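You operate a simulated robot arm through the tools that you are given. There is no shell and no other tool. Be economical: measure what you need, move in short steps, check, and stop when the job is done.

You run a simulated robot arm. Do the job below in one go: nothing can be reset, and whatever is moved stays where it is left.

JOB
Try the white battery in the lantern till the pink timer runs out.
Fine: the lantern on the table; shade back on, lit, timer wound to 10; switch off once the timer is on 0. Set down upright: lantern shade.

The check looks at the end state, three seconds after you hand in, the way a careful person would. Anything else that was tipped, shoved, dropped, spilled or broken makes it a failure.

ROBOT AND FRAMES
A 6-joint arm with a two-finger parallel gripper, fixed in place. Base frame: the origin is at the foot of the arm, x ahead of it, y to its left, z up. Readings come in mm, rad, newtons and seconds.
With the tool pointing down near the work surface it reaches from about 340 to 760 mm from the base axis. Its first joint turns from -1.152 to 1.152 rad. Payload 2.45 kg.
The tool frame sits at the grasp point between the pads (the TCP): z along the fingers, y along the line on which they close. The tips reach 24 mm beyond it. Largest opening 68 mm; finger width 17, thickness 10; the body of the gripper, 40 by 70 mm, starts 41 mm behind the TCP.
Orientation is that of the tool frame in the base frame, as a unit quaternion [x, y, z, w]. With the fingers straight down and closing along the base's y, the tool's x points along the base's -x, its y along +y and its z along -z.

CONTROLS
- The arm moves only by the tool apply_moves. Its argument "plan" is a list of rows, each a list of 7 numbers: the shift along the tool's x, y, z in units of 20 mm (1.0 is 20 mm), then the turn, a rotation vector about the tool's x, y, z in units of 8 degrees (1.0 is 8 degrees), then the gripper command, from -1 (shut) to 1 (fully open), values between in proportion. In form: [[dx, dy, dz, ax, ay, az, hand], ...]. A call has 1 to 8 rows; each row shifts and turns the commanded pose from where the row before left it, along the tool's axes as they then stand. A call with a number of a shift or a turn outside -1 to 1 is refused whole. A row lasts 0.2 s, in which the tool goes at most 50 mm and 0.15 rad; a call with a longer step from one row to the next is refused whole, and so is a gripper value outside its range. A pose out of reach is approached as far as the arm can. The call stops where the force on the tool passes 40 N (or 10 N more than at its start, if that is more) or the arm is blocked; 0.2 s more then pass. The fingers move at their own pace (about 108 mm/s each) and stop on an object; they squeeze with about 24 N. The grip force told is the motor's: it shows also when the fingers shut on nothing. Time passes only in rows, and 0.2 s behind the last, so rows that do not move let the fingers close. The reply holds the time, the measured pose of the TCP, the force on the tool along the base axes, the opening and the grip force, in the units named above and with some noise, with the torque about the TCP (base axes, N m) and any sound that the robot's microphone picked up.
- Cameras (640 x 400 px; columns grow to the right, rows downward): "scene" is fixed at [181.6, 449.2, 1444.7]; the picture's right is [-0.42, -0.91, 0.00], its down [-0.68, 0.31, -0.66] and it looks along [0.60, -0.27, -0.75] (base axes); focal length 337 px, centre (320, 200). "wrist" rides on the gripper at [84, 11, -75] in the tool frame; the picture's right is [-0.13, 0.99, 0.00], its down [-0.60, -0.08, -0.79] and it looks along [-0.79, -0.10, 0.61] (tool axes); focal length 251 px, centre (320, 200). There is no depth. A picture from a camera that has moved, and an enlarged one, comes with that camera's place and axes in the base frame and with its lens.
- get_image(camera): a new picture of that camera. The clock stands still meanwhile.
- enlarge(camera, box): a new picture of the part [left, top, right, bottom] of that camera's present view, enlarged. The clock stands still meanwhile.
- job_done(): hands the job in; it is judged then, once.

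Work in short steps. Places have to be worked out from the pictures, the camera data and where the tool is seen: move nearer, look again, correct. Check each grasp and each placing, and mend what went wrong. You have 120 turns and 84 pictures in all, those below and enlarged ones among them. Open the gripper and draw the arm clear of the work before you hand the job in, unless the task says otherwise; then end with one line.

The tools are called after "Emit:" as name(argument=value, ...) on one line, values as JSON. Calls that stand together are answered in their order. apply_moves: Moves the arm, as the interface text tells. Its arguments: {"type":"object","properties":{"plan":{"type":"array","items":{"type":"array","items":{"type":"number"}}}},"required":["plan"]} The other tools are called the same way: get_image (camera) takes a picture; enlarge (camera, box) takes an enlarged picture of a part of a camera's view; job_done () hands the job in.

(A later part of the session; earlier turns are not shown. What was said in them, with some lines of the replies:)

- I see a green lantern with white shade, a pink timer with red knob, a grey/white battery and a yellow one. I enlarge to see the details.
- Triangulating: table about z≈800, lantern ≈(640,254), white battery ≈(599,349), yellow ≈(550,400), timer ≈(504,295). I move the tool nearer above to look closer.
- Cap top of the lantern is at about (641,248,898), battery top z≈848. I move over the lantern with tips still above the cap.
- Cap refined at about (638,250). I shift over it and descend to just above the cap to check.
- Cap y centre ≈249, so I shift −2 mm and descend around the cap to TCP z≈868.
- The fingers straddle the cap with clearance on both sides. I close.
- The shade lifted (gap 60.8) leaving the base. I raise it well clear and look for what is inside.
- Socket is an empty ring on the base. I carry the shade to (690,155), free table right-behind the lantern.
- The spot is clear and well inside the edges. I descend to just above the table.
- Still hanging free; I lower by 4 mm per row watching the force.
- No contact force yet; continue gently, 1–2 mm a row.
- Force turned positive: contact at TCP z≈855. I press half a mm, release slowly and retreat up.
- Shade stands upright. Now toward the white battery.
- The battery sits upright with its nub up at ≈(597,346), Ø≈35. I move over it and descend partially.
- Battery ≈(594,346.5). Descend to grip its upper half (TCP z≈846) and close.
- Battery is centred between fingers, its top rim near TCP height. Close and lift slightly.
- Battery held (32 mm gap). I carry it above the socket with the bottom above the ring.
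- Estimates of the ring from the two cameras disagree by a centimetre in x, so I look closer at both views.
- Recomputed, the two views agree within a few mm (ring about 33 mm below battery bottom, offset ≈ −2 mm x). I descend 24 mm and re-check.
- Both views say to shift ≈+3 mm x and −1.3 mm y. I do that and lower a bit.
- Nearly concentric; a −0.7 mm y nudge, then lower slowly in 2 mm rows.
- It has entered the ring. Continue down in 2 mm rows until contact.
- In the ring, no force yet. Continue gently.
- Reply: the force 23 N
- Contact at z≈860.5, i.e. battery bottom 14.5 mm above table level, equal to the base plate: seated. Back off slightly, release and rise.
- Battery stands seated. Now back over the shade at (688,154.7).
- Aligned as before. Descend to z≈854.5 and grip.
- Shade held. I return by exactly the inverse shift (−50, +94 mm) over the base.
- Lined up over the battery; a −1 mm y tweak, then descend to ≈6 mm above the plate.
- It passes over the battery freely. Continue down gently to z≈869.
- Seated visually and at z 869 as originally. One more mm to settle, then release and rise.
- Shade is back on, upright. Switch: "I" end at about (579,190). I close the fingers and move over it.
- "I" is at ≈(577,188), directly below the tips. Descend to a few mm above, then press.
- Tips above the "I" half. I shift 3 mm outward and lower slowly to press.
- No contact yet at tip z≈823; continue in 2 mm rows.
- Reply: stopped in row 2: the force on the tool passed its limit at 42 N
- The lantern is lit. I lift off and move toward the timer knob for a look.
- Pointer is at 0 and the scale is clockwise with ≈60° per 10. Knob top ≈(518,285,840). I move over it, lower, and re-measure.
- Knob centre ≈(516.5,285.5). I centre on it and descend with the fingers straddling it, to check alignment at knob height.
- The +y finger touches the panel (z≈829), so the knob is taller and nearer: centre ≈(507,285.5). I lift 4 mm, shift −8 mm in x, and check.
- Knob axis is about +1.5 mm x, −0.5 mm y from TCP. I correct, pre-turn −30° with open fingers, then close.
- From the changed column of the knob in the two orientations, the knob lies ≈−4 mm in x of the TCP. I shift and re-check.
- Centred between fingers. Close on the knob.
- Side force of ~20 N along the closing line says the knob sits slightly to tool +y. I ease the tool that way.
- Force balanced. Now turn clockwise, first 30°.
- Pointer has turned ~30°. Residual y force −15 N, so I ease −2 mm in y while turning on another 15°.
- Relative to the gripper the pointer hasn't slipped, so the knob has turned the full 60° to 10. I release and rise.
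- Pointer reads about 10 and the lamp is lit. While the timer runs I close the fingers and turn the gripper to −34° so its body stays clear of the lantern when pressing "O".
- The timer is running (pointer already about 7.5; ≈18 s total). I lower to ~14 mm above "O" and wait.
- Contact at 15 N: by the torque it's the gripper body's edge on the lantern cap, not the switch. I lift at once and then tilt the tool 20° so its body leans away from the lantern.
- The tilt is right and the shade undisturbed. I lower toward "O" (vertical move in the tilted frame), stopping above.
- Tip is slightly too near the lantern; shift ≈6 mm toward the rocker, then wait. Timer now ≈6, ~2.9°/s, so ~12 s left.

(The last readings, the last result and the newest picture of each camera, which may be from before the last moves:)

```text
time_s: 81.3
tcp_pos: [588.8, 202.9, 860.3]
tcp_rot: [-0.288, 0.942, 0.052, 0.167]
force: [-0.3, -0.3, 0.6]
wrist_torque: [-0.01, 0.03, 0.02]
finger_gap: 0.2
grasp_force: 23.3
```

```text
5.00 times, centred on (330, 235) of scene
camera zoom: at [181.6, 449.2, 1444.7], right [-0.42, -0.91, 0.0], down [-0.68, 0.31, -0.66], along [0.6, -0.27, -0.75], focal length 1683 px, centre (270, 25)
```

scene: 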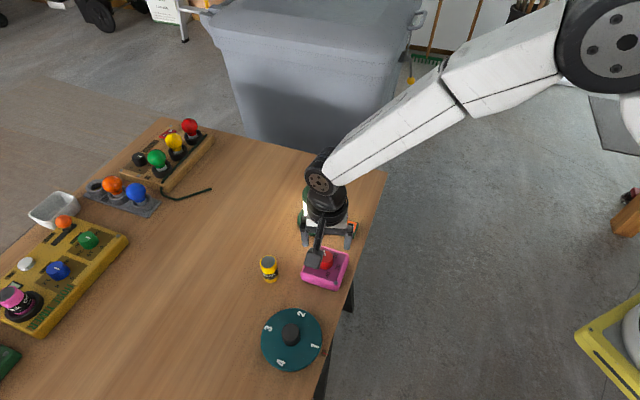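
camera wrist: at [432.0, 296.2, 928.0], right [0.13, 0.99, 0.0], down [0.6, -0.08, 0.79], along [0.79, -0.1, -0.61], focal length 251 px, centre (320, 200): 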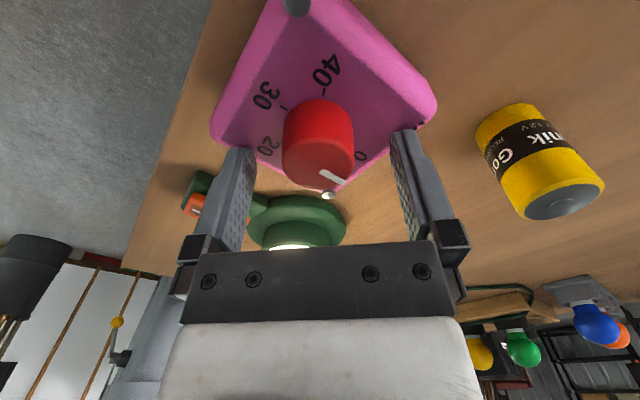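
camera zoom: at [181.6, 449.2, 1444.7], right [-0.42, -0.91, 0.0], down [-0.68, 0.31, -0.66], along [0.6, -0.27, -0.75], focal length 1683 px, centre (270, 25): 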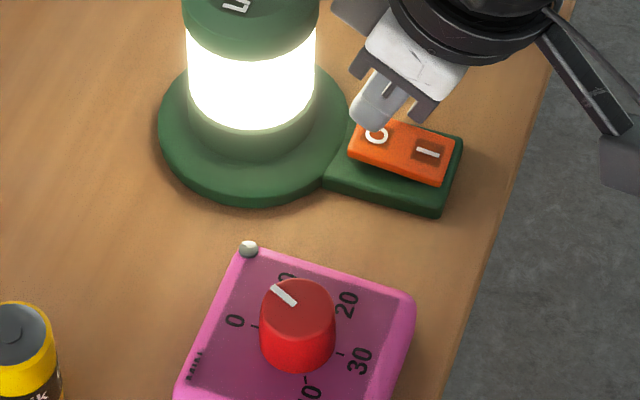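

Tips are over "O". Pointer ≈3; wait ~7 s more.

Emit:
apply_moves(plan=[[0, 0, 0, 0, 0, 0, -1], [0, 0, 0, 0, 0, 0, -1], [0, 0, 0, 0, 0, 0, -1], [0, 0, 0, 0, 0, 0, -1], [0, 0, 0, 0, 0, 0, -1], [0, 0, 0, 0, 0, 0, -1], [0, 0, 0, 0, 0, 0, -1], [0, 0, 0, 0, 0, 0, -1]])

Emit:
apply_moves(plan=[[0, 0, 0, 0, 0, 0, -1], [0, 0, 0, 0, 0, 0, -1], [0, 0, 0, 0, 0, 0, -1], [0, 0, 0, 0, 0, 0, -1], [0, 0, 0, 0, 0, 0, -1], [0, 0, 0, 0, 0, 0, -1], [0, 0, 0, 0, 0, 0, -1], [0, 0, 0, 0, 0, 0, -1]])

Emit:
apply_moves(plan=[[0, 0, 0, 0, 0, 0, -1], [0, 0, 0, 0, 0, 0, -1], [0, 0, 0, 0, 0, 0, -1], [0, 0, 0, 0, 0, 0, -1], [0, 0, 0, 0, 0, 0, -1], [0, 0, 0, 0, 0, 0, -1], [0, 0, 0, 0, 0, 0, -1], [0, 0, 0, 0, 0, 0, -1]])

Emit:
apply_moves(plan=[[0, 0, 0, 0, 0, 0, -1], [0, 0, 0, 0, 0, 0, -1], [0, 0, 0, 0, 0, 0, -1], [0, 0, 0, 0, 0, 0, -1], [0, 0, 0, 0, 0, 0, -1], [0, 0, 0, 0, 0, 0, -1], [0, 0, 0, 0, 0, 0, -1], [0, 0, 0, 0, 0, 0, -1]])

Emit:
enlarge(camera="scene", box=[290, 235, 360, 295])

```text
time_s: 83.1
tcp_pos: [588.0, 203.9, 859.7]
tcp_rot: [-0.288, 0.942, 0.051, 0.167]
force: [-0.4, 0.1, 0.0]
wrist_torque: [0.0, 0.01, 0.0]
finger_gap: 0.1
grasp_force: 24.0
```

```text
time_s: 84.9
tcp_pos: [588.2, 203.4, 860.6]
tcp_rot: [-0.288, 0.942, 0.051, 0.167]
force: [0.4, 0.7, -0.3]
wrist_torque: [-0.01, 0.0, 0.03]
finger_gap: 0.0
grasp_force: 23.6
```

```text
time_s: 86.7
tcp_pos: [589.1, 202.9, 860.5]
tcp_rot: [-0.287, 0.942, 0.05, 0.167]
force: [-0.4, 0.1, 0.3]
wrist_torque: [0.01, -0.02, 0.03]
finger_gap: 0.2
grasp_force: 23.5
```

```text
time_s: 88.5
tcp_pos: [588.7, 202.3, 860.2]
tcp_rot: [-0.288, 0.942, 0.051, 0.166]
force: [-0.3, 0.2, 0.0]
wrist_torque: [0.01, -0.02, 0.01]
finger_gap: 0.0
grasp_force: 23.9
```

```text
6.67 times, centred on (325, 265) of scene
camera zoom: at [181.6, 449.2, 1444.7], right [-0.42, -0.91, 0.0], down [-0.68, 0.31, -0.66], along [0.6, -0.27, -0.75], focal length 2244 px, centre (287, -233)
```

zoom: 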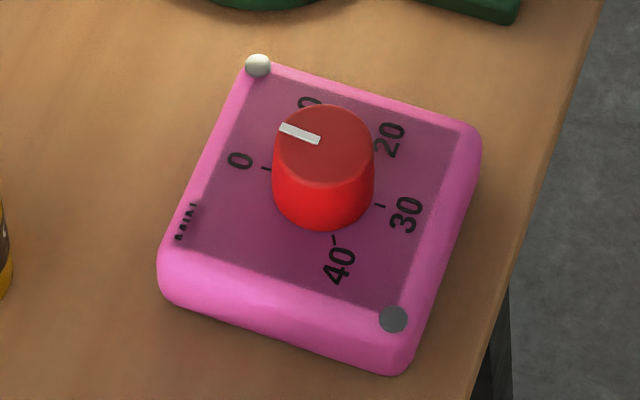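

Very near 0 but perhaps half a unit short and no ring heard; wait a few more seconds.

Emit:
apply_moves(plan=[[0, 0, 0, 0, 0, 0, -1], [0, 0, 0, 0, 0, 0, -1], [0, 0, 0, 0, 0, 0, -1], [0, 0, 0, 0, 0, 0, -1], [0, 0, 0, 0, 0, 0, -1], [0, 0, 0, 0, 0, 0, -1], [0, 0, 0, 0, 0, 0, -1], [0, 0, 0, 0, 0, 0, -1]])

Emit:
apply_moves(plan=[[0, 0, 0, 0, 0, 0, -1], [0, 0, 0, 0, 0, 0, -1], [0, 0, 0, 0, 0, 0, -1], [0, 0, 0, 0, 0, 0, -1], [0, 0, 0, 0, 0, 0, -1], [0, 0, 0, 0, 0, 0, -1], [0, 0, 0, 0, 0, 0, -1], [0, 0, 0, 0, 0, 0, -1]])

Emit:
enlarge(camera="scene", box=[290, 235, 360, 295])

```text
time_s: 90.3
tcp_pos: [589.5, 202.7, 860.4]
tcp_rot: [-0.288, 0.942, 0.051, 0.166]
force: [0.5, 0.3, -0.1]
wrist_torque: [-0.01, -0.04, -0.02]
finger_gap: 0.1
grasp_force: 23.6
```

```text
time_s: 92.1
tcp_pos: [588.6, 203.3, 860.0]
tcp_rot: [-0.287, 0.942, 0.051, 0.167]
force: [-0.1, -0.3, -0.2]
wrist_torque: [-0.03, 0.03, -0.03]
finger_gap: 0.0
grasp_force: 23.4
```

```text
6.67 times, centred on (325, 265) of scene
camera zoom: at [181.6, 449.2, 1444.7], right [-0.42, -0.91, 0.0], down [-0.68, 0.31, -0.66], along [0.6, -0.27, -0.75], focal length 2244 px, centre (287, -233)
```

zoom: 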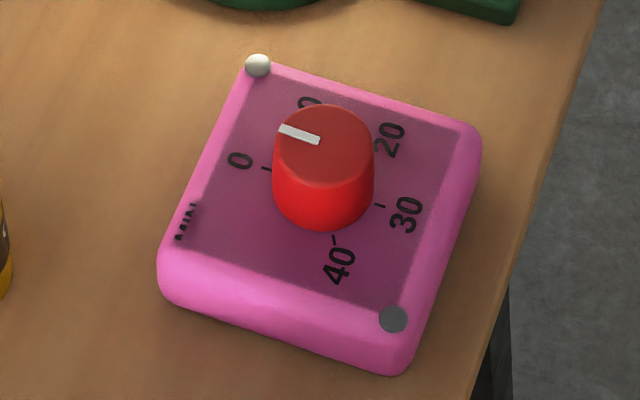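

Pointer is back exactly at its initial 0 position. Now press "O".

Emit:
apply_moves(plan=[[0.05, 0, 0.14, 0, 0, 0, -1], [0.05, 0, 0.14, 0, 0, 0, -1], [0.034, 0, 0.094, 0, 0, 0, -1], [0.034, 0, 0.094, 0, 0, 0, -1], [0.034, 0, 0.094, 0, 0, 0, -1], [0.034, 0, 0.094, 0, 0, 0, -1], [0.034, 0, 0.094, 0, 0, 0, -1]])

Emit:
enlarge(camera="scene", box=[290, 180, 370, 250])

```text
time_s: 93.7
tcp_pos: [589.9, 204.3, 847.3]
tcp_rot: [-0.289, 0.941, 0.052, 0.169]
force: [-6.3, -2.1, 22.3]
wrist_torque: [0.0, 0.22, 0.09]
finger_gap: 0.0
grasp_force: 23.7
```

```text
5.71 times, centred on (330, 215) of scene
camera zoom: at [181.0, 449.0, 1444.9], right [-0.42, -0.91, 0.0], down [-0.68, 0.31, -0.66], along [0.6, -0.27, -0.75], focal length 1923 px, centre (263, 114)
```

zoom: 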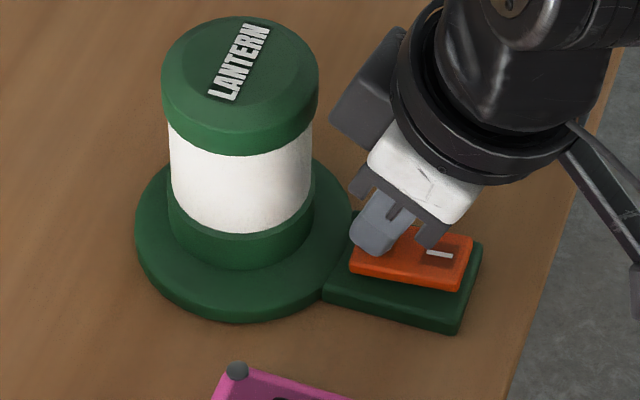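

The lamp is off. I rise vertically, then open and draw back.

Emit:
apply_moves(plan=[[-0.17, 0, -0.47, 0, 0, 0, -1], [-0.34, 0, -0.94, 0, 0, 0, -1], [-0.34, 0, -0.94, 0, 0, 0, -1], [-0.34, 0, -0.94, 0, 0, 0, -1], [-0.34, 0, -0.94, 0, 0, 0, -1], [-0.34, 0, -0.94, 0, 0, 0, -1], [-0.34, 0, -0.94, 0, 0, 0, 1], [0, 0, 0, 0, 0, 0, 1]])

Emit:
apply_moves(plan=[[0, 0, 0, 0, 0.85, 0, 1], [0, 0, 0, 0, 0.85, 0, 1], [0, 0, 0, 0, 0.8, 0, 1], [1, 0.5, -0.3, 0, 0, 0, 1], [1, 0.5, -0.3, 0, 0, 0, 1], [1, 0.5, -0.3, 0, 0, 0, 1], [1, 0.5, -0.3, 0, 0, 0, 1], [1, 0.5, -0.3, 0, 0, 0, 1]])

Emit:
get_image(camera="scene")

Emit:
enlarge(camera="scene", box=[260, 170, 370, 290])

```text
time_s: 95.5
tcp_pos: [588.4, 202.2, 976.3]
tcp_rot: [-0.288, 0.942, 0.051, 0.166]
force: [-0.1, -0.1, 1.0]
wrist_torque: [0.01, -0.03, 0.01]
finger_gap: 67.9
grasp_force: 0.1
```

```text
time_s: 97.3
tcp_pos: [477.4, 188.0, 1004.7]
tcp_rot: [-0.293, 0.956, 0.001, 0.0]
force: [1.4, -0.5, 0.4]
wrist_torque: [0.01, 0.05, -0.04]
finger_gap: 68.0
grasp_force: 0.0
```

```text
6 pictures are left
```

scene: 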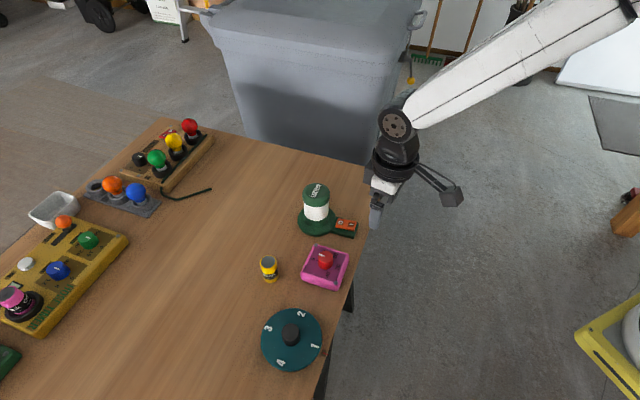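

```text
3.33 times, centred on (315, 230) of scene
camera zoom: at [181.6, 449.2, 1444.7], right [-0.42, -0.91, 0.0], down [-0.68, 0.31, -0.66], along [0.6, -0.27, -0.75], focal length 1122 px, centre (337, 100)
```

zoom: 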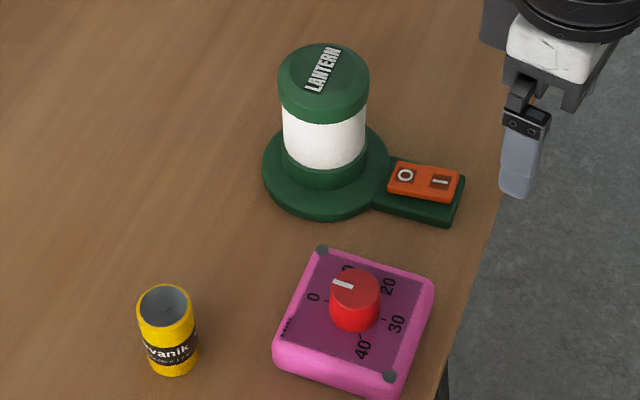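

The lantern is assembled, upright and off. The timer is on 0, everything else is in place, and the gripper is open and clear. I hand in.

Emit:
job_done()

```text
The job is handed in.
```

I put the white battery in the lantern and set the shade back on upright. The lantern stayed lit until the pink timer ran down from about 10 to 0, and then I switched it off. While lining up to switch it off, the gripper body pressed on the lantern cap with about 15 N. I lifted off at once, and the lantern and shade look undisturbed in the last picture.
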